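You operate a simulated robot arm through the tools that you are given. There is no shell and no other tool. Be economical: measure what you need, move in short steps, check, and stop when the job is done.

You run a simulated robot arm. Do the job below in one go: nothing can be reset, and whatever is moved stays where it is left.

JOB
Grind two doses at the bin with the biggest order, then one at the smallest.
Fine: the top figure on each label; keep the coffee mill seated till it stops; leave it on its rubber pad and read both labels again. Set down upright: coffee mill.

Only the result counts: the job must be done as asked and must still hold three seconds after the hand-in. Knocking over, shifting, dropping, spilling or breaking anything else fails it.

ROBOT AND FRAMES
A 6-joint arm with a two-finger parallel gripper, fixed in place. Base frame: the origin is at the foot of the arm, x ahead of it, y to its left, z up; the work surface is at about z = 0.92. Lengths are in m, angles in rad, forces in N, time in s.
With the tool pointing down near the work surface it reaches from about 0.46 to 0.88 m from the base axis. Its first joint turns from -2.007 to 2.007 rad. Payload 4.2 kg.
The tool frame sits at the grasp point between the pads (the TCP): z along the fingers, y along the line on which they close. The tips reach 0.023 m beyond it. The gripper opens to 0.094 m. The fingers are 0.038 m wide and 0.01 m thick; the gripper's body (0.054 by 0.096 m) begins 0.039 m behind the TCP.
Orientation is that of the tool frame in the base frame, as a unit quaternion [w, x, y, z]. With the fingers straight down and closing along the base's y, the tool's x points along the base's -x, its y along +y and its z along -z.

CONTROLS
- The arm moves only by the tool play_rows. Its argument "deltas" is a list of rows, each a list of 7 numbers: the shift along the tool's x, y, z in mm, then the turn, a rotation vector about the tool's x, y, z in rad, then the gripper command, from -1 (shut) to 1 (fully open), values between in proportion. In form: [[tx, ty, tz, wx, wy, wz, grip], ...]. A call has 1 to 10 rows; each row is the pose to reach, as a shift and turn from the pose commanded when the call began, along the tool's axes at that moment. Each row takes 0.2 s and may step no farther than 0.05 m and 0.15 rad from the row before; otherwise, or with a gripper value out of range, the whole call is refused. A pose out of reach is approached as far as the arm can. The call stops where the force on the tool passes 40 N (or 10 N more than at its start, if that is more) or the arm is blocked; 0.2 s more then pass. The fingers move at their own pace (about 0.108 m/s each) and stop on an object; they squeeze with about 28 N. The grip force told is the motor's: it shows also when the fingers shut on nothing. Time passes only in rows, and 0.2 s behind the last, so rows that repeat a pose let the fingers close. The reply holds the time, the measured pose of the TCP, the force on the tool along the base axes, the opening and the grip force, in the units named above and with some noise, with the torque about the TCP (base axes, N m) and any sound that the robot's microphone picked up.
- Cameras (640 x 400 px; columns grow to the right, rows downward): "scene" is fixed at [0.4072, -0.6443, 1.5185]; the picture's right is [0.88, -0.47, 0.00], its down [-0.25, -0.46, -0.85] and it looks along [0.40, 0.75, -0.52] (base axes); focal length 281 px, centre (320, 200). "wrist" rides on the gripper at [0.086, 0.016, -0.075] in the tool frame; the picture's right is [-0.18, 0.98, 0.00], its down [-0.58, -0.11, -0.81] and it looks along [-0.79, -0.15, 0.59] (tool axes); focal length 243 px, centre (320, 200). There is no depth. A picture from a camera that has moved, and an enlarged one, comes with that camera's place and axes in the base frame and with its lens. The place of the scene camera against the robot may be out by one fixed shift of up to 0.018 m in any direction.
- capture(camera): a new picture of that camera. It takes no simulated time.
- lift_body(by): slides the trunk up (or, below 0, down) by that many m; the arm rides with it, the base frame stays. It gives what a move gives, with no picture.
- close_up(camera, box): a new picture of the part [left, top, right, bottom] of that camera's present view, enlarged. It takes no simulated time.
- sign_off(): hands the job in; it is judged then, once.

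Go step by step. Nothing tells you positions but the pictures and the camera data: compare them with the known pose of the tool, close in by small moves and look again before you grip or let go. The budget is 120 turns and 64 pictures, counting those below and the enlarged ones. Unless the task says otherwise, let go and move clear before handing in, and close with one line.

The tools are called after "Emit:" by a JSON object that holds its "method" and its "body". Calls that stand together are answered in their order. play_rows: Moves the arm, as the interface text tells. Its arguments: {"type":"object","properties":{"deltas":{"type":"array"}},"required":["deltas"]} The other tools are called the same way: lift_body (by) slides the trunk up or down; capture (camera) takes a picture; close_up (camera, box) takes an enlarged picture of a part of a camera's view; sign_off () hands the job in.

At the start:

```text
time: 0.0
ee_pos: [0.5753, 0.1809, 1.292]
orientation: [0.0, 0.0, 1.0, 0.0]
contact_force: [0.1, -0.1, 0.1]
moment: [0.01, 0.03, -0.03]
grip_width: 0.0942
finger_force: 0.1
trunk travel left (down, up): [-0.85, 0.14]
```

scene: 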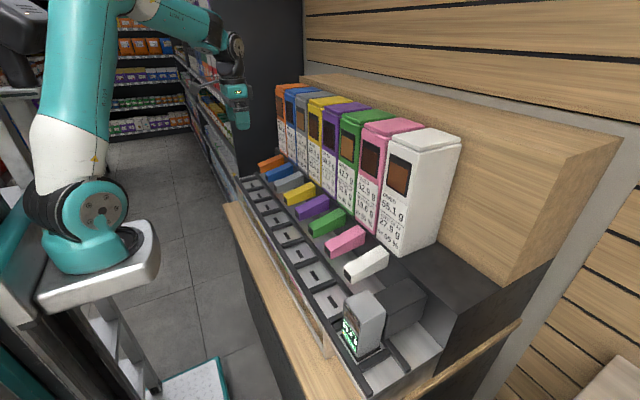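
wrist: 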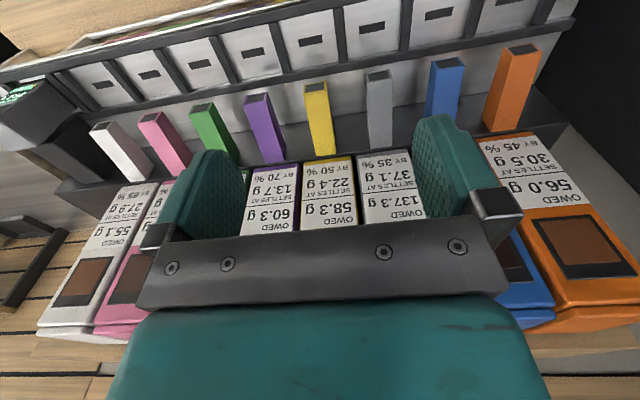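

I see a row of eight coloured bins with labels, each with a spout and a tray cell, and a mill at the near end. I'll look closer at the labels and the mill.

Emit:
{"method": "close_up", "body": {"camera": "scene", "box": [270, 80, 470, 205]}}

Emit:
{"method": "close_up", "body": {"camera": "scene", "box": [290, 230, 490, 400]}}

Emit:
{"method": "close_up", "body": {"camera": "scene", "box": [330, 140, 430, 260]}}

Emit:
{"method": "close_up", "body": {"camera": "wrist", "box": [60, 120, 600, 340]}}

```text
3.20 times, centred on (370, 142) of scene
camera zoom: at [0.4072, -0.6443, 1.5185], right [0.88, -0.47, 0.0], down [-0.25, -0.46, -0.85], along [0.4, 0.75, -0.52], focal length 898 px, centre (160, 384)
```

zoom: 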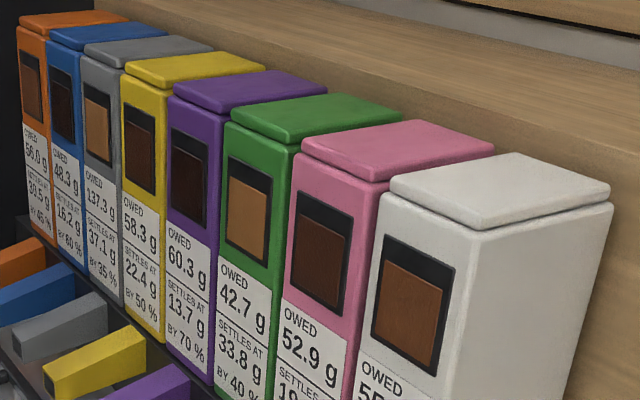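

```text
2.35 times, centred on (390, 315) of scene
camera zoom: at [0.4072, -0.6443, 1.5185], right [0.88, -0.47, 0.0], down [-0.25, -0.46, -0.85], along [0.4, 0.75, -0.52], focal length 660 px, centre (155, -71)
```

zoom: 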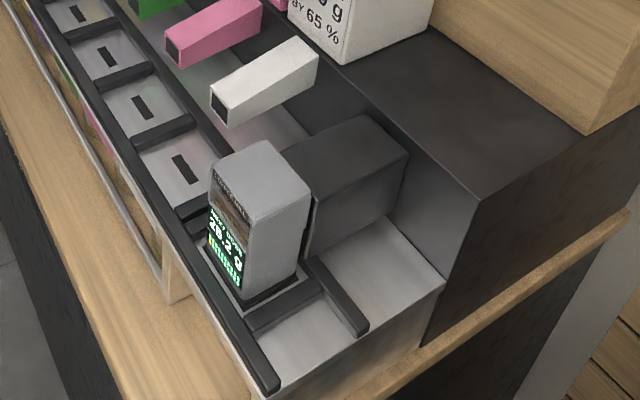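

```text
3.33 times, centred on (380, 200) of scene
camera zoom: at [0.4072, -0.6443, 1.5185], right [0.88, -0.47, 0.0], down [-0.25, -0.46, -0.85], along [0.4, 0.75, -0.52], focal length 935 px, centre (120, 200)
```

zoom: 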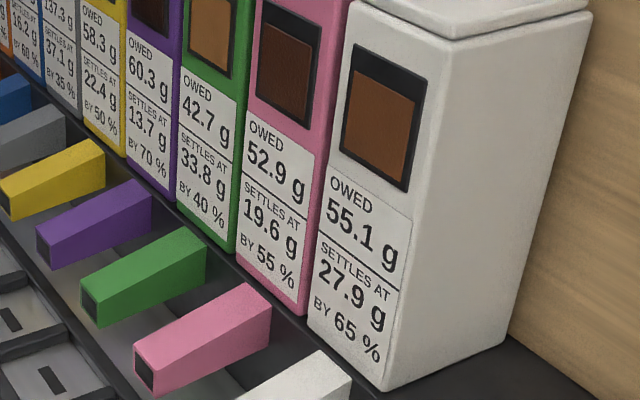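

```text
1.19 times, centred on (330, 230) of wrist
camera zoom: at [0.4896, 0.1962, 1.3673], right [0.18, 0.98, 0.0], down [0.58, -0.11, 0.81], along [0.79, -0.15, -0.59], focal length 288 px, centre (308, 164)
```

zoom: 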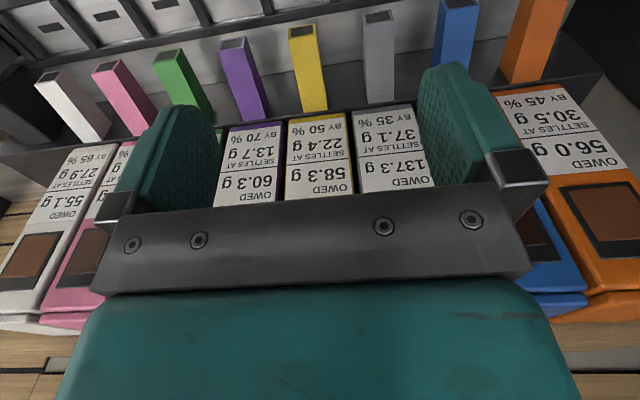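

The top figures read: orange 56.0, blue 48.3, grey 137.3, yellow 58.3, purple 60.3, green 42.7, pink 52.9, white 55.1. So grey is the biggest and green the smallest. Now I'll look closely at the mill and the cells.

Emit:
{"method": "close_up", "body": {"camera": "scene", "box": [320, 270, 440, 390]}}

Emit:
{"method": "close_up", "body": {"camera": "scene", "box": [230, 140, 370, 310]}}

Emit:
{"method": "close_up", "body": {"camera": "wrist", "box": [0, 0, 320, 200]}}

```text
3.33 times, centred on (380, 330) of scene
camera zoom: at [0.4072, -0.6443, 1.5185], right [0.88, -0.47, 0.0], down [-0.25, -0.46, -0.85], along [0.4, 0.75, -0.52], focal length 935 px, centre (120, -233)
```

zoom: 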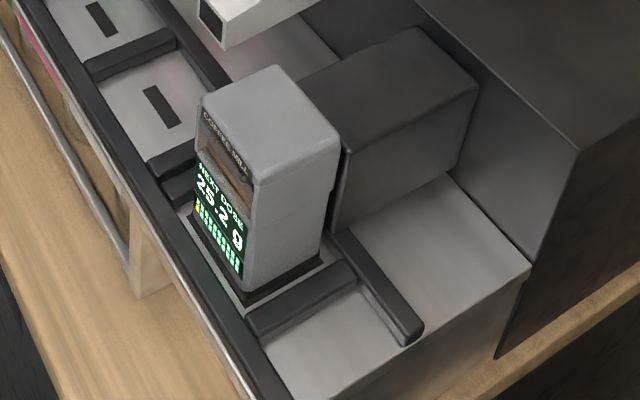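

```text
2.35 times, centred on (300, 225) of scene
camera zoom: at [0.4072, -0.6443, 1.5185], right [0.88, -0.47, 0.0], down [-0.25, -0.46, -0.85], along [0.4, 0.75, -0.52], focal length 660 px, centre (367, 141)
```

zoom: 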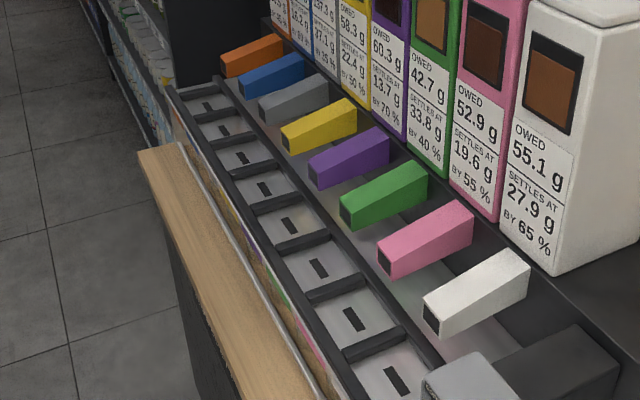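

```text
2.00 times, centred on (160, 100) of wrist
camera zoom: at [0.4896, 0.1962, 1.3673], right [0.18, 0.98, 0.0], down [0.58, -0.11, 0.81], along [0.79, -0.15, -0.59], focal length 485 px, centre (640, 400)
```

zoom: 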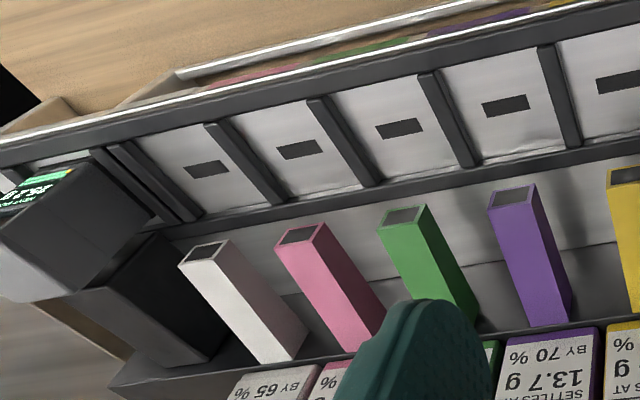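

The cells run at about a 97 mm pitch: grey at y≈0.248, green at y≈-0.043, x≈0.65. The mill stands near (0.65, -0.36) with its top at about z 1.045. I'll move over near the mill and look again.

Emit:
{"method": "play_rows", "body": {"deltas": [[-4, -46, 0, 0, 0, 0, 1], [-8, -92, 0, 0, 0, 0, 1], [-12, -138, 0, 0, 0, 0, 1], [-16, -184, 0, 0, 0, 0, 1], [-20, -230, 0, 0, 0, 0, 1], [-24, -276, 0, 0, 0, 0, 1], [-28, -322, 0, 0, 0, 0, 1], [-32, -368, 0, 0, 0, 0, 1], [-36, -414, 0, 0, 0, 0, 1], [-40, -460, 0, 0, 0, 0, 1]]}}

Emit:
{"method": "play_rows", "body": {"deltas": [[0, -40, 20, 0, 0, 0, 1], [0, -80, 40, 0, 0, 0, 1], [0, -80, 60, 0, 0, 0, 1]]}}

Emit:
{"method": "capture", "body": {"camera": "wrist"}}

Emit:
{"method": "capture", "body": {"camera": "scene"}}

```text
time: 2.2
ee_pos: [0.6148, -0.279, 1.2933]
orientation: [0.0, 0.0, 1.0, 0.0]
contact_force: [-0.5, 0.3, -0.9]
moment: [-0.04, -0.03, 0.02]
grip_width: 0.0938
finger_force: 0.1
trunk travel left (down, up): [-0.85, 0.14]
```

```text
time: 3.0
ee_pos: [0.6152, -0.3615, 1.234]
orientation: [-0.001, 0.0, 1.0, 0.0]
contact_force: [-1.0, 0.3, 0.6]
moment: [-0.02, 0.02, 0.0]
grip_width: 0.0941
finger_force: 0.1
trunk travel left (down, up): [-0.85, 0.14]
```

```text
54 pictures are left
camera wrist: at [0.5297, -0.3442, 1.3078], right [0.18, 0.98, 0.0], down [0.58, -0.11, 0.81], along [0.79, -0.15, -0.59], focal length 243 px, centre (320, 200)
```

wrist: 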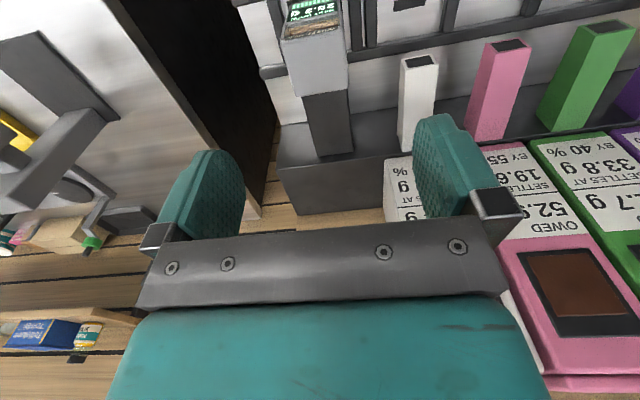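

```text
53 pictures are left
```

scene: 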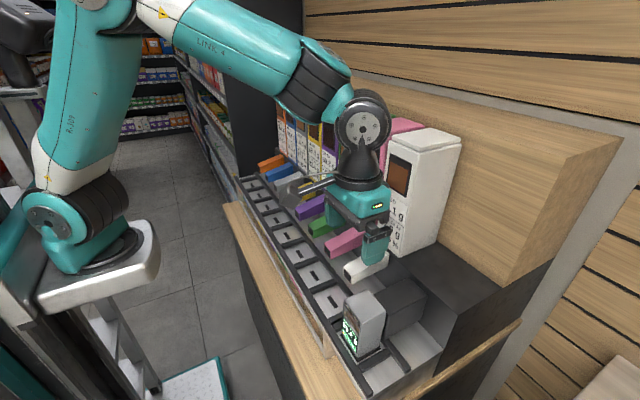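

The mill top is centred near (0.65, -0.370). I'll move above it and descend part of the way.

Emit:
{"method": "play_rows", "body": {"deltas": [[-20, -9, 20, 0, 0, 0, 1], [-35, -9, 60, 0, 0, 0, 1], [-35, -9, 100, 0, 0, 0, 1], [-35, -9, 130, 0, 0, 0, 1]]}}

Emit:
{"method": "capture", "body": {"camera": "wrist"}}

Emit:
{"method": "close_up", "body": {"camera": "scene", "box": [280, 200, 480, 400]}}

```text
time: 4.0
ee_pos: [0.6507, -0.3702, 1.1021]
orientation: [0.0, 0.001, 1.0, 0.0]
contact_force: [-0.3, -0.7, 0.9]
moment: [0.0, 0.0, 0.0]
grip_width: 0.094
finger_force: 0.1
trunk travel left (down, up): [-0.85, 0.14]
```

```text
52 pictures are left
camera wrist: at [0.5643, -0.3525, 1.1768], right [0.18, 0.98, 0.0], down [0.58, -0.11, 0.81], along [0.79, -0.15, -0.59], focal length 243 px, centre (320, 200)
```

wrist: 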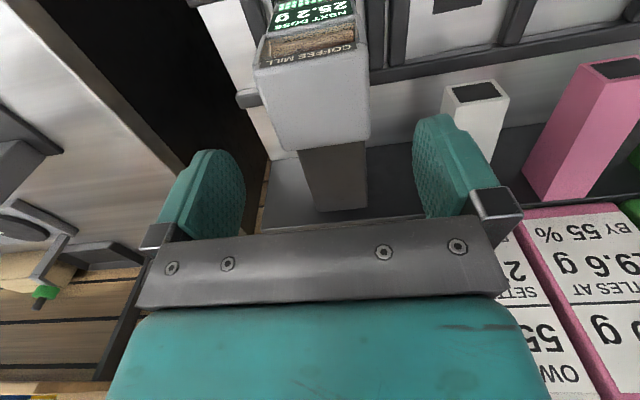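

```text
2.00 times, centred on (380, 300) of scene
camera zoom: at [0.4072, -0.6443, 1.5185], right [0.88, -0.47, 0.0], down [-0.25, -0.46, -0.85], along [0.4, 0.75, -0.52], focal length 561 px, centre (200, 0)
```

zoom: 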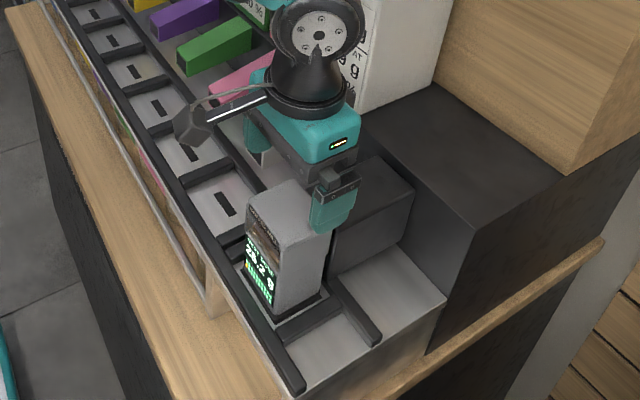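

The top is centred at about (0.647, -0.371). I'll lower the fingers around it to z≈1.02 and check before gripping.

Emit:
{"method": "play_rows", "body": {"deltas": [[3, -1, 40, 0, 0, 0, 1], [3, -1, 65, 0, 0, 0, 1], [3, -1, 80, 0, 0, 0, 1]]}}

Emit:
{"method": "close_up", "body": {"camera": "scene", "box": [320, 250, 440, 380]}}

Emit:
{"method": "capture", "body": {"camera": "wrist"}}

```text
time: 4.8
ee_pos: [0.6473, -0.3673, 1.0207]
orientation: [0.0, -0.001, 1.0, 0.0]
contact_force: [-0.2, 0.1, -0.6]
moment: [0.01, -0.02, -0.01]
grip_width: 0.0938
finger_force: 0.1
trunk travel left (down, up): [-0.85, 0.14]
```

```text
3.08 times, centred on (380, 315) of scene
camera zoom: at [0.4072, -0.6443, 1.5185], right [0.88, -0.47, 0.0], down [-0.25, -0.46, -0.85], along [0.4, 0.75, -0.52], focal length 863 px, centre (135, -154)
```

zoom: 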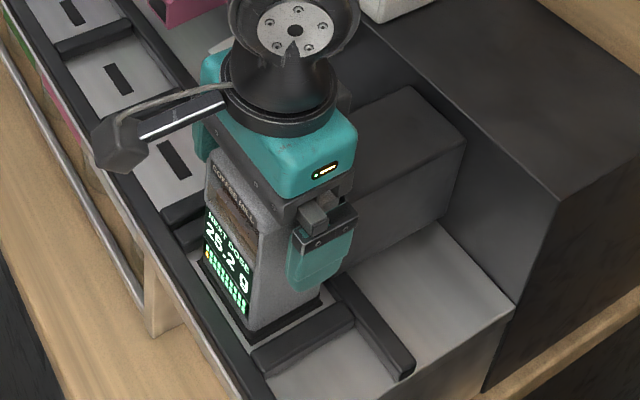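

```text
49 pictures are left
camera wrist: at [0.5608, -0.3523, 1.0969], right [0.18, 0.98, 0.0], down [0.58, -0.11, 0.81], along [0.79, -0.15, -0.59], focal length 243 px, centre (320, 200)
```

wrist: 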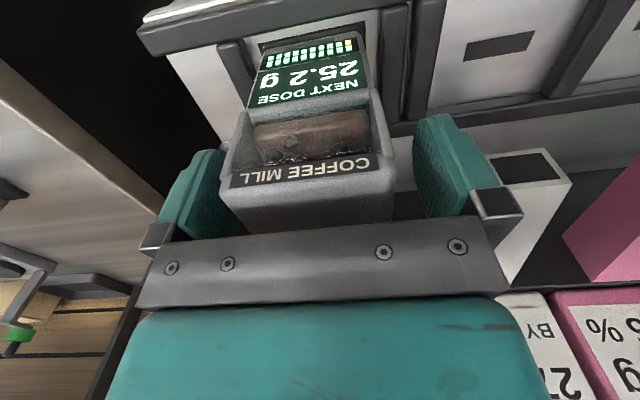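

The mill is between the fingers. I'll shift 2 mm and close.

Emit:
{"method": "play_rows", "body": {"deltas": [[0, -2, 0, 0, 0, 0, 0.6], [0, -2, 0, 0, 0, 0, 0.2], [0, -2, 0, 0, 0, 0, -0.2], [0, -2, 0, 0, 0, 0, -0.6], [0, -2, 0, 0, 0, 0, -1], [0, -2, 0, 0, 0, 0, -1]]}}

Emit:
{"method": "capture", "body": {"camera": "wrist"}}

```text
time: 6.2
ee_pos: [0.6471, -0.3696, 1.0215]
orientation: [0.0, 0.001, 1.0, 0.001]
contact_force: [-0.3, 4.6, -0.3]
moment: [0.29, -0.11, 0.11]
grip_width: 0.0639
finger_force: 28.3
trunk travel left (down, up): [-0.85, 0.14]
```

```text
48 pictures are left
camera wrist: at [0.5607, -0.3541, 1.0967], right [0.18, 0.98, 0.0], down [0.58, -0.11, 0.81], along [0.79, -0.15, -0.59], focal length 243 px, centre (320, 200)
```

wrist: 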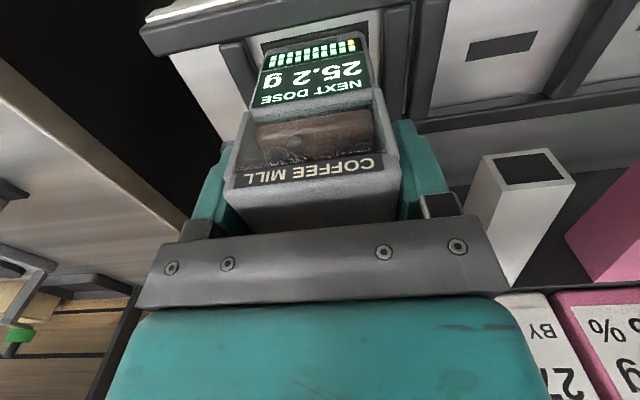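

The mill is gripped (64 mm wide). I'll lift it gently.

Emit:
{"method": "play_rows", "body": {"deltas": [[0, 0, -5, 0, 0, 0, -1], [0, 0, -15, 0, 0, 0, -1], [0, 0, -30, 0, 0, 0, -1], [0, 0, -60, 0, 0, 0, -1], [0, 0, -100, 0, 0, 0, -1], [0, 0, -130, 0, 0, 0, -1]]}}

Emit:
{"method": "capture", "body": {"camera": "scene"}}

Emit:
{"method": "capture", "body": {"camera": "wrist"}}

```text
time: 7.6
ee_pos: [0.6475, -0.3723, 1.1532]
orientation: [-0.001, 0.0, 1.0, 0.0]
contact_force: [0.9, 0.1, -6.1]
moment: [-0.03, 0.01, 0.02]
grip_width: 0.064
finger_force: 28.1
trunk travel left (down, up): [-0.85, 0.14]
```

```text
47 pictures are left
```

scene: 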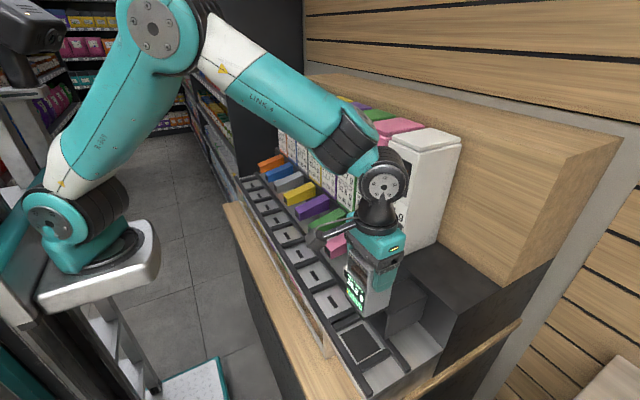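

```text
46 pictures are left
camera wrist: at [0.5623, -0.3558, 1.2283], right [0.18, 0.98, 0.0], down [0.58, -0.11, 0.81], along [0.79, -0.15, -0.59], focal length 243 px, centre (320, 200)
```

wrist: 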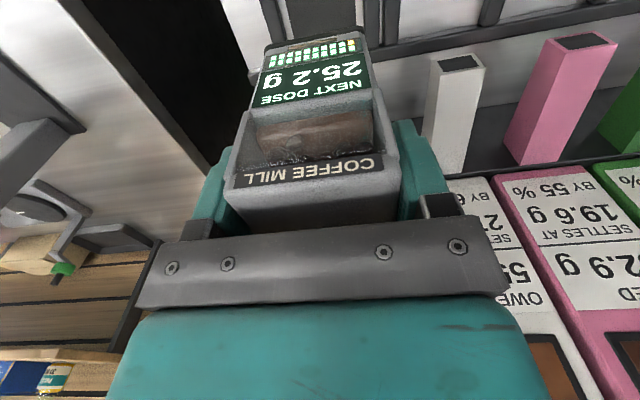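

The mill is in hand, about 0.6 kg. I'll carry it at a safe height to the grey bin's cell.

Emit:
{"method": "play_rows", "body": {"deltas": [[10, 20, -20, 0, 0, 0, -1], [20, 60, -30, 0, 0, 0, -1], [20, 105, -30, 0, 0, 0, -1], [20, 150, -30, 0, 0, 0, -1], [20, 195, -30, 0, 0, 0, -1], [20, 240, -30, 0, 0, 0, -1], [20, 285, -30, 0, 0, 0, -1], [20, 330, -30, 0, 0, 0, -1], [20, 375, -30, 0, 0, 0, -1], [20, 420, -30, 0, 0, 0, -1]]}}

Emit:
{"method": "play_rows", "body": {"deltas": [[0, 45, 0, 0, 0, 0, -1], [0, 90, 0, 0, 0, 0, -1], [0, 135, 0, 0, 0, 0, -1], [0, 180, 0, 0, 0, 0, -1], [0, 198, 0, 0, 0, 0, -1], [0, 198, 0, 0, 0, 0, -1]]}}

Emit:
{"method": "capture", "body": {"camera": "wrist"}}

Emit:
{"method": "close_up", "body": {"camera": "scene", "box": [220, 80, 400, 260]}}

```text
time: 9.8
ee_pos: [0.6272, 0.0465, 1.1833]
orientation: [-0.001, 0.0, 1.0, 0.001]
contact_force: [-0.1, -0.8, -6.4]
moment: [0.03, 0.04, 0.0]
grip_width: 0.0638
finger_force: 28.3
trunk travel left (down, up): [-0.85, 0.14]
```

```text
time: 11.2
ee_pos: [0.6284, 0.2441, 1.1834]
orientation: [-0.001, 0.0, 1.0, 0.0]
contact_force: [0.2, -0.7, -6.8]
moment: [0.0, 0.02, 0.02]
grip_width: 0.064
finger_force: 28.2
trunk travel left (down, up): [-0.85, 0.14]
```

```text
45 pictures are left
camera wrist: at [0.5425, 0.2613, 1.2574], right [0.18, 0.98, 0.0], down [0.58, -0.11, 0.81], along [0.79, -0.15, -0.59], focal length 243 px, centre (320, 200)
```

wrist: 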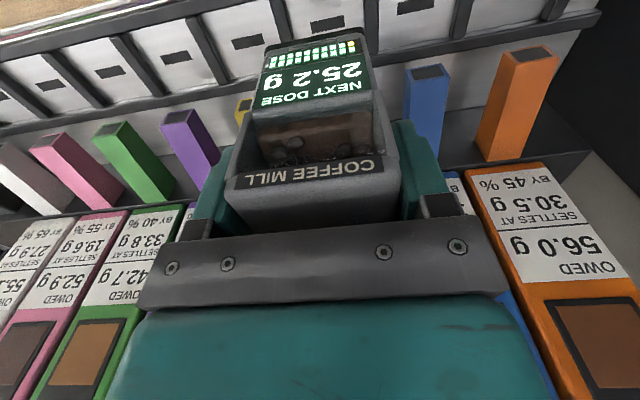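

```text
2.22 times, centred on (310, 170) of scene
camera zoom: at [0.4072, -0.6443, 1.5185], right [0.88, -0.47, 0.0], down [-0.25, -0.46, -0.85], along [0.4, 0.75, -0.52], focal length 624 px, centre (342, 267)
```

zoom: 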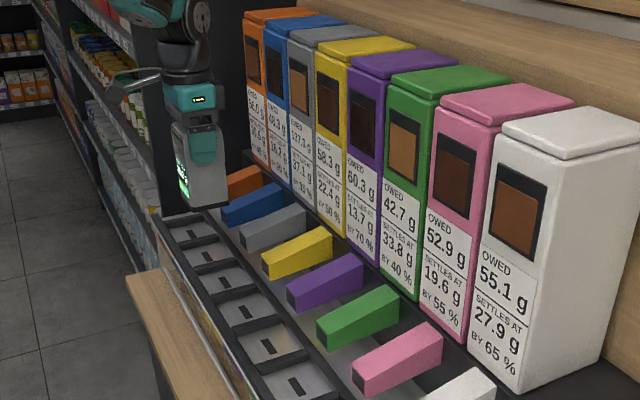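

The blue and yellow slots bracket grey at y≈0.248, and the spout tips are near x≈0.685, z≈1.0. I'll move over the grey cell, come down partway and check the clearance.

Emit:
{"method": "play_rows", "body": {"deltas": [[-8, 1, 30, 0, 0, 0, -1], [-16, 1, 60, 0, 0, 0, -1], [-16, 1, 90, 0, 0, 0, -1], [-16, 1, 110, 0, 0, 0, -1], [-16, 1, 110, 0, 0, 0, -1]]}}

Emit:
{"method": "close_up", "body": {"camera": "scene", "box": [220, 100, 340, 220]}}

Emit:
{"method": "capture", "body": {"camera": "wrist"}}

```text
time: 12.4
ee_pos: [0.6449, 0.2462, 1.0736]
orientation: [-0.001, 0.0, 1.0, 0.0]
contact_force: [-0.3, -0.9, -5.8]
moment: [-0.01, 0.04, -0.01]
grip_width: 0.064
finger_force: 28.2
trunk travel left (down, up): [-0.85, 0.14]
```

```text
3.33 times, centred on (280, 160) of scene
camera zoom: at [0.4072, -0.6443, 1.5185], right [0.88, -0.47, 0.0], down [-0.25, -0.46, -0.85], along [0.4, 0.75, -0.52], focal length 935 px, centre (453, 333)
```

zoom: 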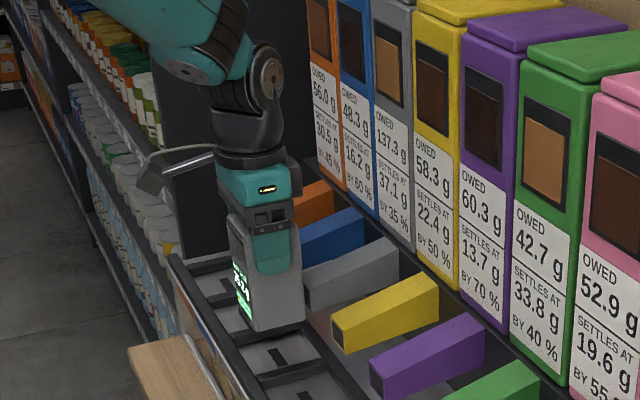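

```text
42 pictures are left
camera wrist: at [0.5593, 0.2625, 1.1481], right [0.18, 0.98, 0.0], down [0.58, -0.11, 0.81], along [0.79, -0.15, -0.59], focal length 243 px, centre (320, 200)
```

wrist: 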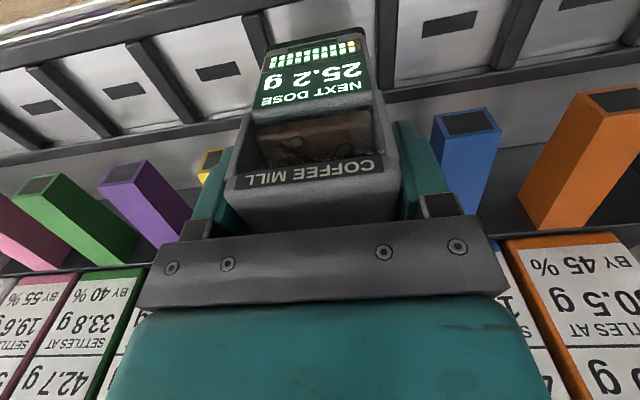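

The slots still bracket y≈0.249 and the mill is aligned. I'll lower it slowly, watching force.

Emit:
{"method": "play_rows", "body": {"deltas": [[0, 1, 10, 0, 0, 0, -1], [0, 1, 20, 0, 0, 0, -1], [0, 1, 30, 0, 0, 0, -1], [0, 1, 38, 0, 0, 0, -1]]}}

Emit:
{"method": "close_up", "body": {"camera": "scene", "box": [220, 130, 320, 220]}}

Emit:
{"method": "capture", "body": {"camera": "wrist"}}

```text
time: 13.4
ee_pos: [0.6434, 0.248, 1.0346]
orientation: [0.0, -0.001, 1.0, 0.0]
contact_force: [-0.1, 1.6, -6.3]
moment: [-0.01, 0.02, 0.02]
grip_width: 0.0639
finger_force: 27.8
trunk travel left (down, up): [-0.85, 0.14]
```

```text
4.44 times, centred on (270, 175) of scene
camera zoom: at [0.4072, -0.6443, 1.5185], right [0.88, -0.47, 0.0], down [-0.25, -0.46, -0.85], along [0.4, 0.75, -0.52], focal length 1247 px, centre (542, 311)
```

zoom: 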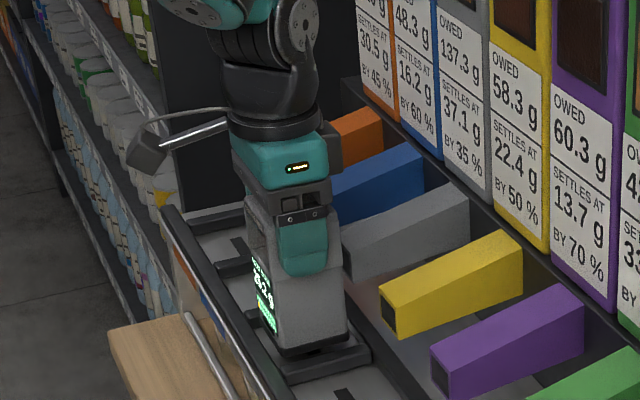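

```text
40 pictures are left
camera wrist: at [0.5579, 0.2641, 1.1089], right [0.18, 0.98, 0.0], down [0.58, -0.11, 0.81], along [0.79, -0.15, -0.59], focal length 243 px, centre (320, 200)
```

wrist: 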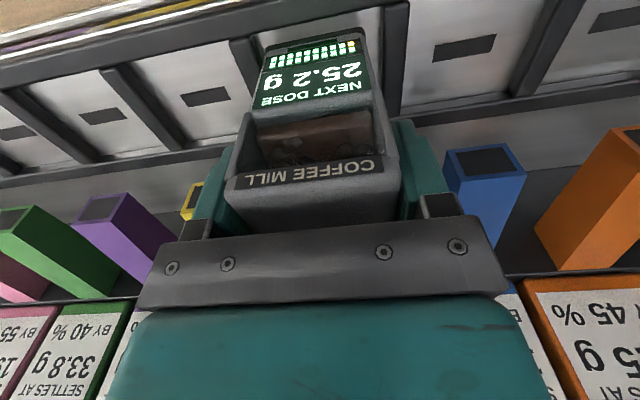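

The mill is passing in front of the grey spout with no contact. I'll continue down to the floor.

Emit:
{"method": "play_rows", "body": {"deltas": [[0, 1, 4, 0, 0, 0, -1], [0, 2, 8, 0, 0, 0, -1], [0, 2, 11, 0, 0, 0, -1], [0, 2, 13, 0, 0, 0, -1], [0, 2, 15, 0, 0, 0, -1]]}}

```text
time: 14.6
ee_pos: [0.6421, 0.2498, 1.0218]
orientation: [0.0, 0.0, 1.0, 0.001]
contact_force: [-3.2, -1.9, 16.3]
moment: [-0.94, 0.9, -0.03]
grip_width: 0.0639
finger_force: 28.2
trunk travel left (down, up): [-0.85, 0.14]
```

The mill is on the floor with light pressure. I'll hold a moment and look at it.

Emit:
{"method": "play_rows", "body": {"deltas": [[0, 0, 0, 0, 0, 0, -1], [0, 0, 0, 0, 0, 0, -1], [0, 0, 0, 0, 0, 0, -1]]}}

Emit:
{"method": "capture", "body": {"camera": "wrist"}}

Emit:
{"method": "close_up", "body": {"camera": "scene", "box": [220, 130, 320, 220]}}

```text
time: 15.4
ee_pos: [0.6429, 0.2507, 1.0214]
orientation: [0.001, 0.001, 1.0, 0.002]
contact_force: [-0.8, -0.1, 31.2]
moment: [-0.98, 0.77, -0.01]
grip_width: 0.0638
finger_force: 27.7
trunk travel left (down, up): [-0.85, 0.14]
```

```text
39 pictures are left
camera wrist: at [0.5567, 0.2665, 1.0962], right [0.18, 0.98, 0.0], down [0.58, -0.11, 0.81], along [0.79, -0.15, -0.59], focal length 243 px, centre (320, 200)
```

wrist: 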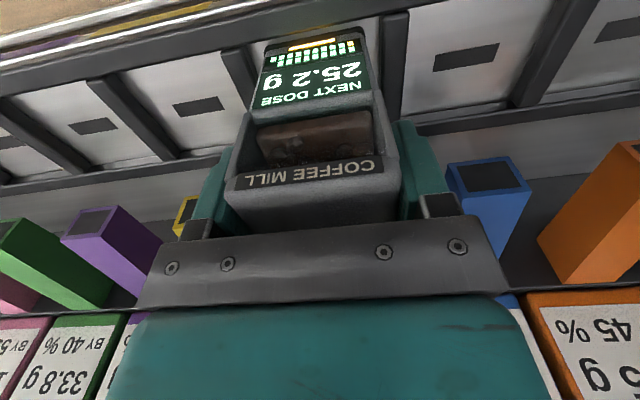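

```text
4.44 times, centred on (270, 175) of scene
camera zoom: at [0.4072, -0.6443, 1.5185], right [0.88, -0.47, 0.0], down [-0.25, -0.46, -0.85], along [0.4, 0.75, -0.52], focal length 1247 px, centre (542, 311)
```

zoom: 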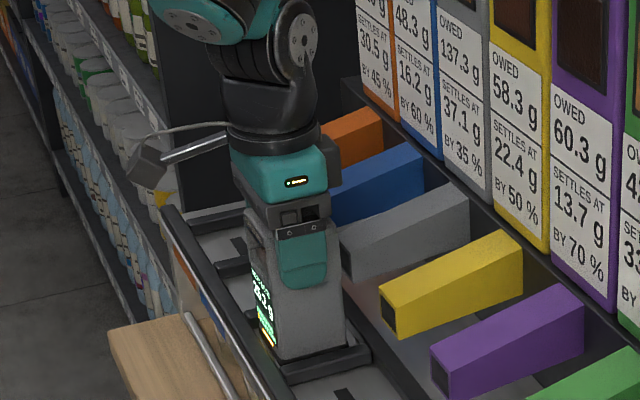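

The display shows a new yellow bar, so something has started. I'll zoom in on the display.

Emit:
{"method": "close_up", "body": {"camera": "wrist", "box": [230, 20, 410, 130]}}

Emit:
{"method": "play_rows", "body": {"deltas": [[0, 0, -1, 0, 0, 0, -1], [0, 0, -1, 0, 0, 0, -1], [0, 0, -1, 0, 0, 0, -1], [0, 0, -1, 0, 0, 0, -1], [0, 0, -1, 0, 0, 0, -1]]}}

Emit:
{"method": "close_up", "body": {"camera": "wrist", "box": [230, 20, 410, 130]}}

```text
3.56 times, centred on (320, 75) of wrist
camera zoom: at [0.5567, 0.2665, 1.0962], right [0.18, 0.98, 0.0], down [0.58, -0.11, 0.81], along [0.79, -0.15, -0.59], focal length 863 px, centre (320, 644)
```

zoom: 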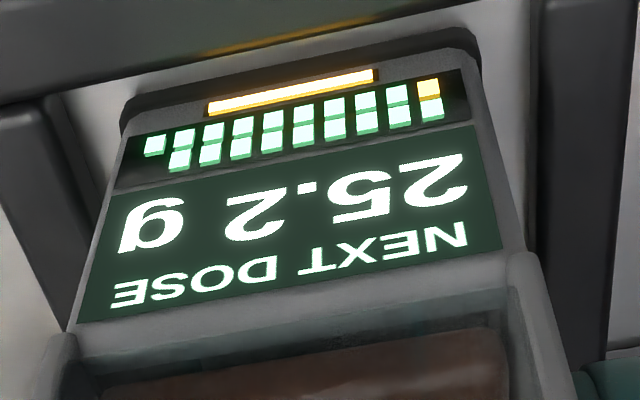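

```text
time: 16.6
ee_pos: [0.6435, 0.2502, 1.0227]
orientation: [0.0, 0.001, 1.0, 0.002]
contact_force: [2.4, 5.8, 24.6]
moment: [0.12, -0.72, 0.06]
grip_width: 0.064
finger_force: 28.2
trunk travel left (down, up): [-0.85, 0.14]
```

```text
3.56 times, centred on (320, 75) of wrist
camera zoom: at [0.5569, 0.2665, 1.0963], right [0.18, 0.98, 0.0], down [0.58, -0.11, 0.81], along [0.79, -0.15, -0.59], focal length 863 px, centre (320, 644)
```

zoom: 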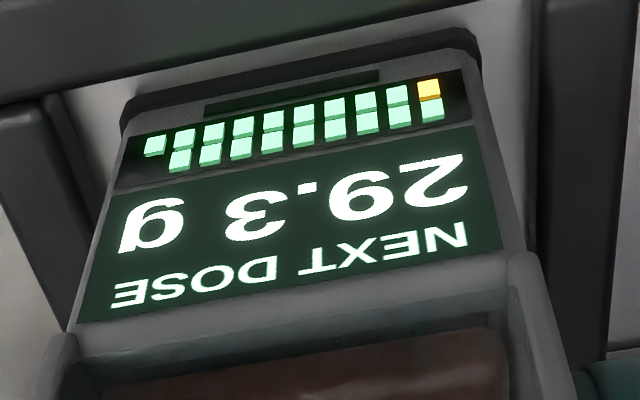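

The bar went out and the next dose became 29.3 g, so one dose may be done. I'll check the grey label.

Emit:
{"method": "close_up", "body": {"camera": "scene", "box": [280, 110, 340, 190]}}

Emit:
{"method": "play_rows", "body": {"deltas": [[0, 0, -1, 0, 0, 0, -1], [0, 0, -1, 0, 0, 0, -1], [0, 0, -1, 0, 0, 0, -1], [0, 0, -1, 0, 0, 0, -1], [0, 0, -1, 0, 0, 0, -1]]}}

Emit:
{"method": "close_up", "body": {"camera": "wrist", "box": [230, 20, 410, 130]}}

```text
5.00 times, centred on (310, 150) of scene
camera zoom: at [0.4072, -0.6443, 1.5185], right [0.88, -0.47, 0.0], down [-0.25, -0.46, -0.85], along [0.4, 0.75, -0.52], focal length 1403 px, centre (370, 450)
```

zoom: 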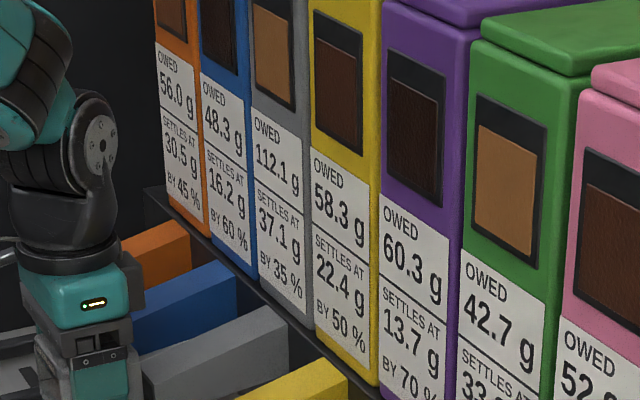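

```text
time: 17.8
ee_pos: [0.6438, 0.2504, 1.0216]
orientation: [0.0, 0.0, 1.0, -0.001]
contact_force: [5.5, 8.7, 14.3]
moment: [0.54, -0.93, 0.28]
grip_width: 0.0638
finger_force: 28.0
trunk travel left (down, up): [-0.85, 0.14]
```

```text
3.56 times, centred on (320, 75) of wrist
camera zoom: at [0.557, 0.2666, 1.0964], right [0.18, 0.98, 0.0], down [0.58, -0.11, 0.81], along [0.79, -0.15, -0.59], focal length 863 px, centre (320, 644)
```

zoom: 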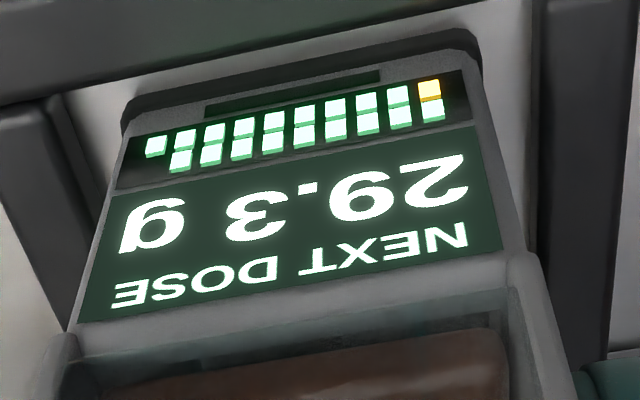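

Grey dropped by 25.2 g to 112.1 g and the mill has stopped. For the second dose I'll lift it clear and seat it again.

Emit:
{"method": "play_rows", "body": {"deltas": [[0, 0, -10, 0, 0, 0, -1], [0, 0, -25, 0, 0, 0, -1], [0, 0, -35, 0, 0, 0, -1], [0, 0, -35, 0, 0, 0, -1], [0, 0, -35, 0, 0, 0, -1]]}}

Emit:
{"method": "close_up", "body": {"camera": "wrist", "box": [230, 20, 410, 130]}}

```text
time: 19.0
ee_pos: [0.6419, 0.2502, 1.0566]
orientation: [0.0, 0.0, 1.0, 0.0]
contact_force: [0.3, 0.6, -7.0]
moment: [0.01, 0.02, -0.03]
grip_width: 0.0643
finger_force: 28.7
trunk travel left (down, up): [-0.85, 0.14]
```

```text
3.56 times, centred on (320, 75) of wrist
camera zoom: at [0.557, 0.2663, 1.1312], right [0.18, 0.98, 0.0], down [0.58, -0.11, 0.81], along [0.79, -0.15, -0.59], focal length 863 px, centre (320, 644)
```

zoom: 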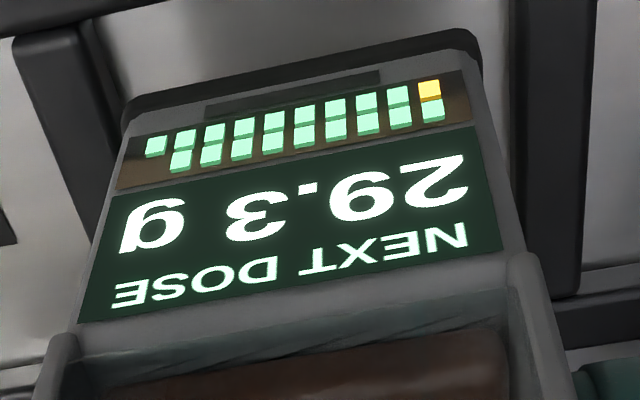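

Lifted clear. I'll lower it back and hold it seated.

Emit:
{"method": "play_rows", "body": {"deltas": [[0, 0, 12, 0, 0, 0, -1], [0, 0, 22, 0, 0, 0, -1], [0, 0, 29, 0, 0, 0, -1], [0, 0, 33, 0, 0, 0, -1], [0, 0, 36, 0, 0, 0, -1], [0, 0, 36, 0, 0, 0, -1], [0, 0, 36, 0, 0, 0, -1]]}}

Emit:
{"method": "close_up", "body": {"camera": "wrist", "box": [230, 20, 410, 130]}}

```text
time: 20.6
ee_pos: [0.6425, 0.2508, 1.021]
orientation: [0.0, 0.0, 1.0, 0.0]
contact_force: [-2.9, -4.1, 13.9]
moment: [-0.92, 0.41, 0.06]
grip_width: 0.0641
finger_force: 28.0
trunk travel left (down, up): [-0.85, 0.14]
```

```text
3.56 times, centred on (320, 75) of wrist
camera zoom: at [0.5567, 0.2661, 1.0963], right [0.18, 0.98, 0.0], down [0.58, -0.11, 0.81], along [0.79, -0.15, -0.59], focal length 863 px, centre (320, 644)
```

zoom: 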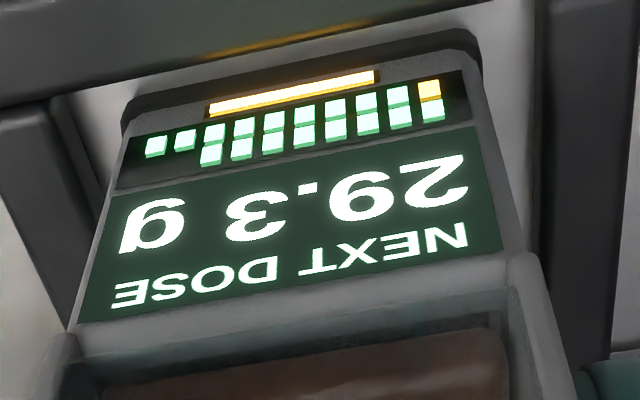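

It's running again (bar lit). I'll hold still until it stops.

Emit:
{"method": "play_rows", "body": {"deltas": [[0, 0, 0, 0, 0, 0, -1], [0, 0, 0, 0, 0, 0, -1], [0, 0, 0, 0, 0, 0, -1], [0, 0, 0, 0, 0, 0, -1], [0, 0, 0, 0, 0, 0, -1], [0, 0, 0, 0, 0, 0, -1]]}}

Emit:
{"method": "close_up", "body": {"camera": "wrist", "box": [230, 20, 410, 130]}}

Emit:
{"method": "close_up", "body": {"camera": "scene", "box": [280, 110, 340, 190]}}

```text
time: 22.0
ee_pos: [0.6416, 0.2504, 1.0211]
orientation: [0.0, 0.0, 1.0, 0.001]
contact_force: [1.3, -4.0, 24.6]
moment: [-1.09, 0.5, -0.01]
grip_width: 0.0639
finger_force: 27.6
trunk travel left (down, up): [-0.85, 0.14]
```

```text
3.56 times, centred on (320, 75) of wrist
camera zoom: at [0.5566, 0.2661, 1.0963], right [0.18, 0.98, 0.0], down [0.58, -0.11, 0.81], along [0.79, -0.15, -0.59], focal length 863 px, centre (320, 644)
```

zoom: 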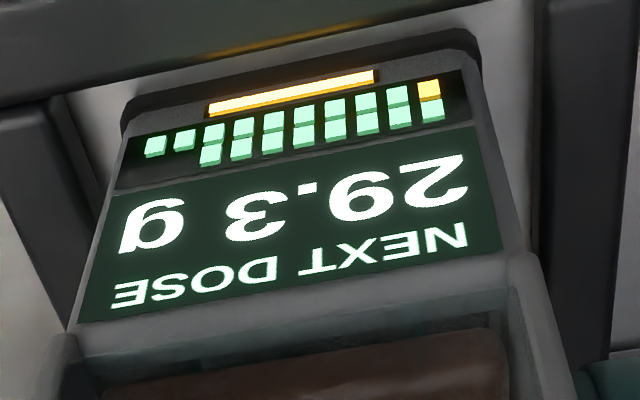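

```text
5.00 times, centred on (310, 150) of scene
camera zoom: at [0.4072, -0.6443, 1.5185], right [0.88, -0.47, 0.0], down [-0.25, -0.46, -0.85], along [0.4, 0.75, -0.52], focal length 1403 px, centre (370, 450)
```

zoom: 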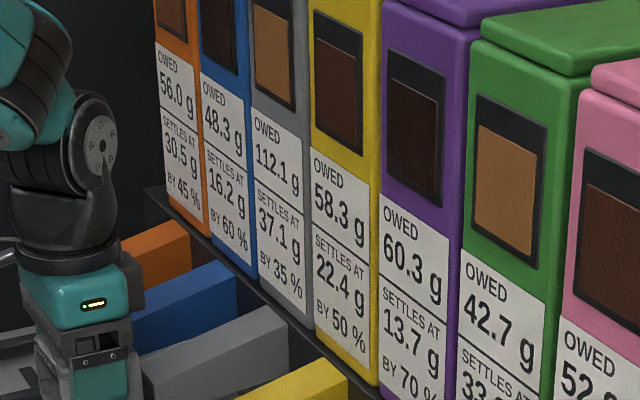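

Still running. I'll keep holding.

Emit:
{"method": "play_rows", "body": {"deltas": [[0, 0, 0, 0, 0, 0, -1], [0, 0, 0, 0, 0, 0, -1], [0, 0, 0, 0, 0, 0, -1], [0, 0, 0, 0, 0, 0, -1]]}}

Emit:
{"method": "close_up", "body": {"camera": "wrist", "box": [230, 20, 410, 130]}}

```text
time: 23.0
ee_pos: [0.6432, 0.2497, 1.0207]
orientation: [0.001, 0.0, 1.0, 0.001]
contact_force: [4.5, -3.6, 28.3]
moment: [-0.84, 0.22, 0.03]
grip_width: 0.0637
finger_force: 27.8
trunk travel left (down, up): [-0.85, 0.14]
```

```text
3.56 times, centred on (320, 75) of wrist
camera zoom: at [0.5566, 0.2661, 1.0962], right [0.18, 0.98, 0.0], down [0.58, -0.11, 0.81], along [0.79, -0.15, -0.59], focal length 863 px, centre (320, 644)
```

zoom: 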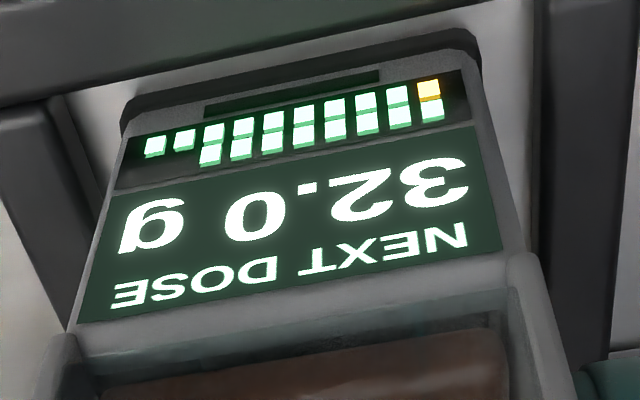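

Stopped; the second dose is ground. I'll lift and carry it to the green bin.

Emit:
{"method": "play_rows", "body": {"deltas": [[0, 0, -15, 0, 0, 0, -1], [0, 0, -60, 0, 0, 0, -1], [8, 0, -105, 0, 0, 0, -1], [17, -20, -140, 0, 0, 0, -1], [17, -65, -150, 0, 0, 0, -1], [17, -110, -150, 0, 0, 0, -1], [17, -155, -150, 0, 0, 0, -1], [17, -200, -150, 0, 0, 0, -1], [17, -245, -150, 0, 0, 0, -1], [17, -290, -150, 0, 0, 0, -1]]}}

Emit:
{"method": "play_rows", "body": {"deltas": [[-8, 0, 40, 0, 0, 0, -1], [-17, 0, 80, 0, 0, 0, -1], [-17, 0, 100, 0, 0, 0, -1], [-17, 0, 100, 0, 0, 0, -1]]}}

Emit:
{"method": "capture", "body": {"camera": "wrist"}}

Emit:
{"method": "close_up", "body": {"camera": "scene", "box": [260, 90, 400, 300]}}

```text
time: 25.2
ee_pos: [0.6252, -0.0391, 1.1723]
orientation: [-0.001, -0.001, 1.0, 0.0]
contact_force: [0.3, 0.8, -6.2]
moment: [-0.01, 0.03, -0.04]
grip_width: 0.0638
finger_force: 28.2
trunk travel left (down, up): [-0.85, 0.14]
```

```text
time: 26.2
ee_pos: [0.6455, -0.0391, 1.0708]
orientation: [0.0, 0.0, 1.0, 0.001]
contact_force: [0.4, 0.4, -5.8]
moment: [0.0, 0.04, 0.03]
grip_width: 0.0638
finger_force: 28.3
trunk travel left (down, up): [-0.85, 0.14]
```

```text
28 pictures are left
camera wrist: at [0.5587, -0.0221, 1.1452], right [0.18, 0.98, 0.0], down [0.58, -0.11, 0.81], along [0.79, -0.15, -0.59], focal length 243 px, centre (320, 200)
```

wrist: 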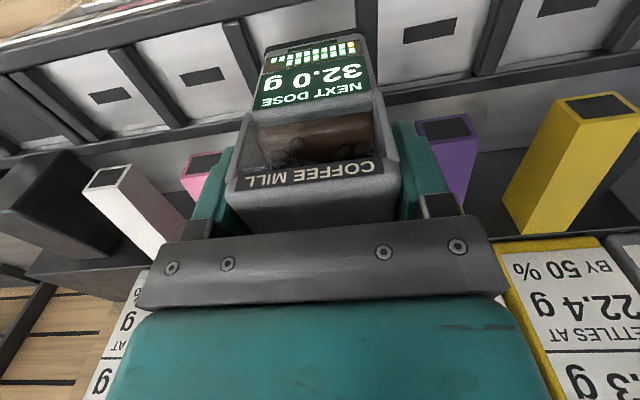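

```text
1.90 times, centred on (330, 195) of scene
camera zoom: at [0.4072, -0.6443, 1.5185], right [0.88, -0.47, 0.0], down [-0.25, -0.46, -0.85], along [0.4, 0.75, -0.52], focal length 534 px, centre (301, 210)
```

zoom: 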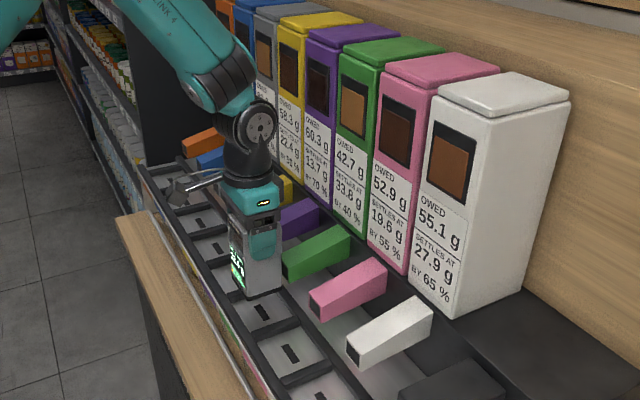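

The slots here are consistent with a 100 mm pitch, so green is at y≈-0.050. I'll shift 11 mm and lower.

Emit:
{"method": "play_rows", "body": {"deltas": [[0, -11, 0, 0, 0, 0, -1], [0, -11, 0, 0, 0, 0, -1], [0, -11, 12, 0, 0, 0, -1], [0, -11, 24, 0, 0, 0, -1], [0, -11, 34, 0, 0, 0, -1]]}}

Emit:
{"method": "capture", "body": {"camera": "wrist"}}

Emit:
{"method": "close_up", "body": {"camera": "scene", "box": [250, 180, 350, 280]}}

```text
time: 27.4
ee_pos: [0.6433, -0.0514, 1.0364]
orientation: [-0.001, 0.0, 1.0, 0.001]
contact_force: [0.2, -0.5, -6.7]
moment: [0.0, 0.03, 0.0]
grip_width: 0.0638
finger_force: 28.2
trunk travel left (down, up): [-0.85, 0.14]
```

```text
26 pictures are left
camera wrist: at [0.5577, -0.035, 1.111], right [0.18, 0.98, 0.0], down [0.58, -0.11, 0.81], along [0.79, -0.15, -0.59], focal length 243 px, centre (320, 200)
```

wrist: 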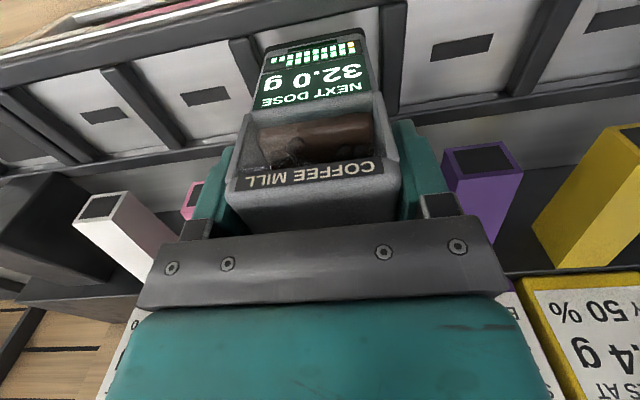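

```text
4.00 times, centred on (300, 230) of scene
camera zoom: at [0.4072, -0.6443, 1.5185], right [0.88, -0.47, 0.0], down [-0.25, -0.46, -0.85], along [0.4, 0.75, -0.52], focal length 1122 px, centre (400, 80)
```

zoom: 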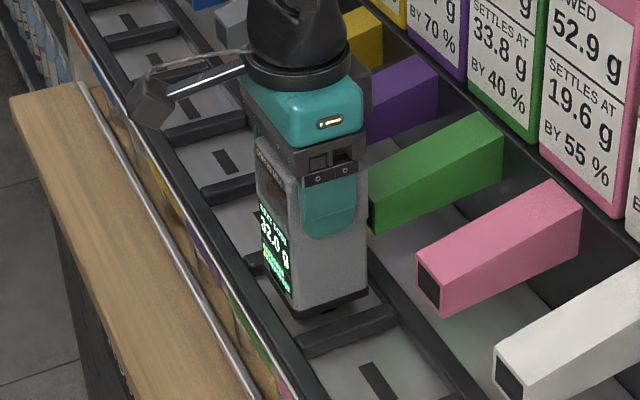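

The view matches the grey approach exactly. I'll lower onto the floor and hold.

Emit:
{"method": "play_rows", "body": {"deltas": [[0, 1, 4, 0, 0, 0, -1], [0, 1, 8, 0, 0, 0, -1], [0, 1, 12, 0, 0, 0, -1], [0, 1, 15, 0, 0, 0, -1], [0, 1, 16, 0, 0, 0, -1], [0, 1, 16, 0, 0, 0, -1], [0, 1, 16, 0, 0, 0, -1]]}}

Emit:
{"method": "close_up", "body": {"camera": "wrist", "box": [230, 20, 410, 130]}}

```text
time: 29.0
ee_pos: [0.6429, -0.0504, 1.0215]
orientation: [0.0, 0.0, 1.0, 0.0]
contact_force: [-2.8, -0.7, 16.5]
moment: [0.08, 0.27, 0.08]
grip_width: 0.0639
finger_force: 28.0
trunk travel left (down, up): [-0.85, 0.14]
```

```text
3.56 times, centred on (320, 75) of wrist
camera zoom: at [0.5571, -0.0344, 1.0962], right [0.18, 0.98, 0.0], down [0.58, -0.11, 0.81], along [0.79, -0.15, -0.59], focal length 863 px, centre (320, 644)
```

zoom: 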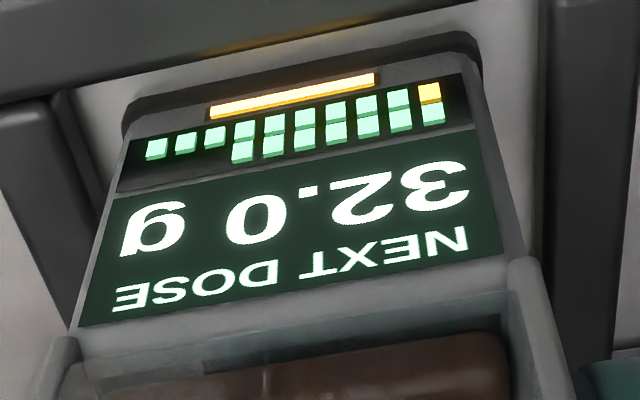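

Grinding at green. I'll hold it seated until the bar goes out.

Emit:
{"method": "play_rows", "body": {"deltas": [[0, 0, 0, 0, 0, 0, -1], [0, 0, 0, 0, 0, 0, -1], [0, 0, 0, 0, 0, 0, -1], [0, 0, 0, 0, 0, 0, -1], [0, 0, 0, 0, 0, 0, -1], [0, 0, 0, 0, 0, 0, -1], [0, 0, 0, 0, 0, 0, -1], [0, 0, 0, 0, 0, 0, -1], [0, 0, 0, 0, 0, 0, -1], [0, 0, 0, 0, 0, 0, -1]]}}

Emit:
{"method": "close_up", "body": {"camera": "wrist", "box": [230, 20, 410, 130]}}

Emit:
{"method": "close_up", "body": {"camera": "scene", "box": [280, 100, 400, 220]}}

```text
time: 31.2
ee_pos: [0.643, -0.0498, 1.0211]
orientation: [0.001, 0.0, 1.0, 0.001]
contact_force: [3.9, 0.1, 35.6]
moment: [-0.03, 0.14, -0.01]
grip_width: 0.064
finger_force: 28.4
trunk travel left (down, up): [-0.85, 0.14]
```

```text
3.56 times, centred on (320, 75) of wrist
camera zoom: at [0.557, -0.0344, 1.096], right [0.18, 0.98, 0.0], down [0.58, -0.11, 0.81], along [0.79, -0.15, -0.59], focal length 863 px, centre (320, 644)
```

zoom: 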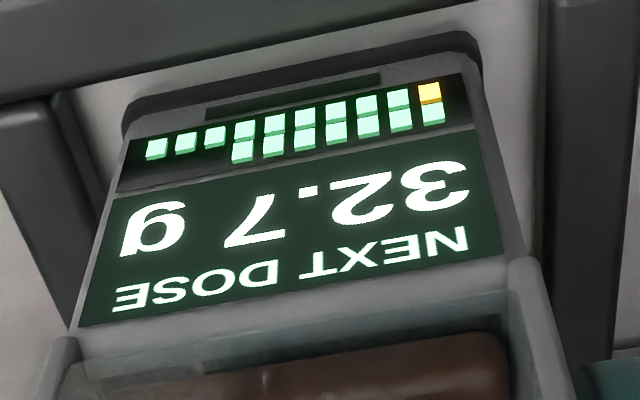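

```text
3.33 times, centred on (340, 160) of scene
camera zoom: at [0.4072, -0.6443, 1.5185], right [0.88, -0.47, 0.0], down [-0.25, -0.46, -0.85], along [0.4, 0.75, -0.52], focal length 935 px, centre (253, 333)
```

zoom: 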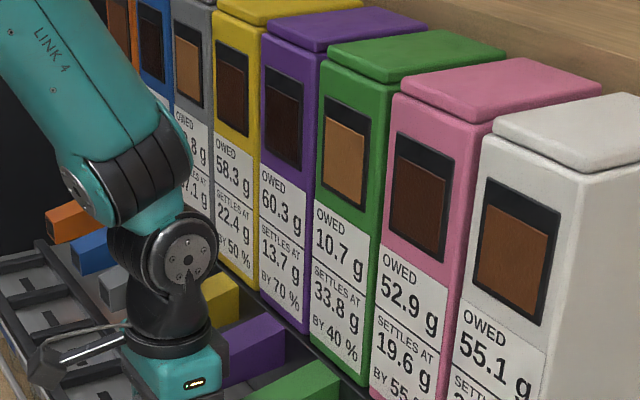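

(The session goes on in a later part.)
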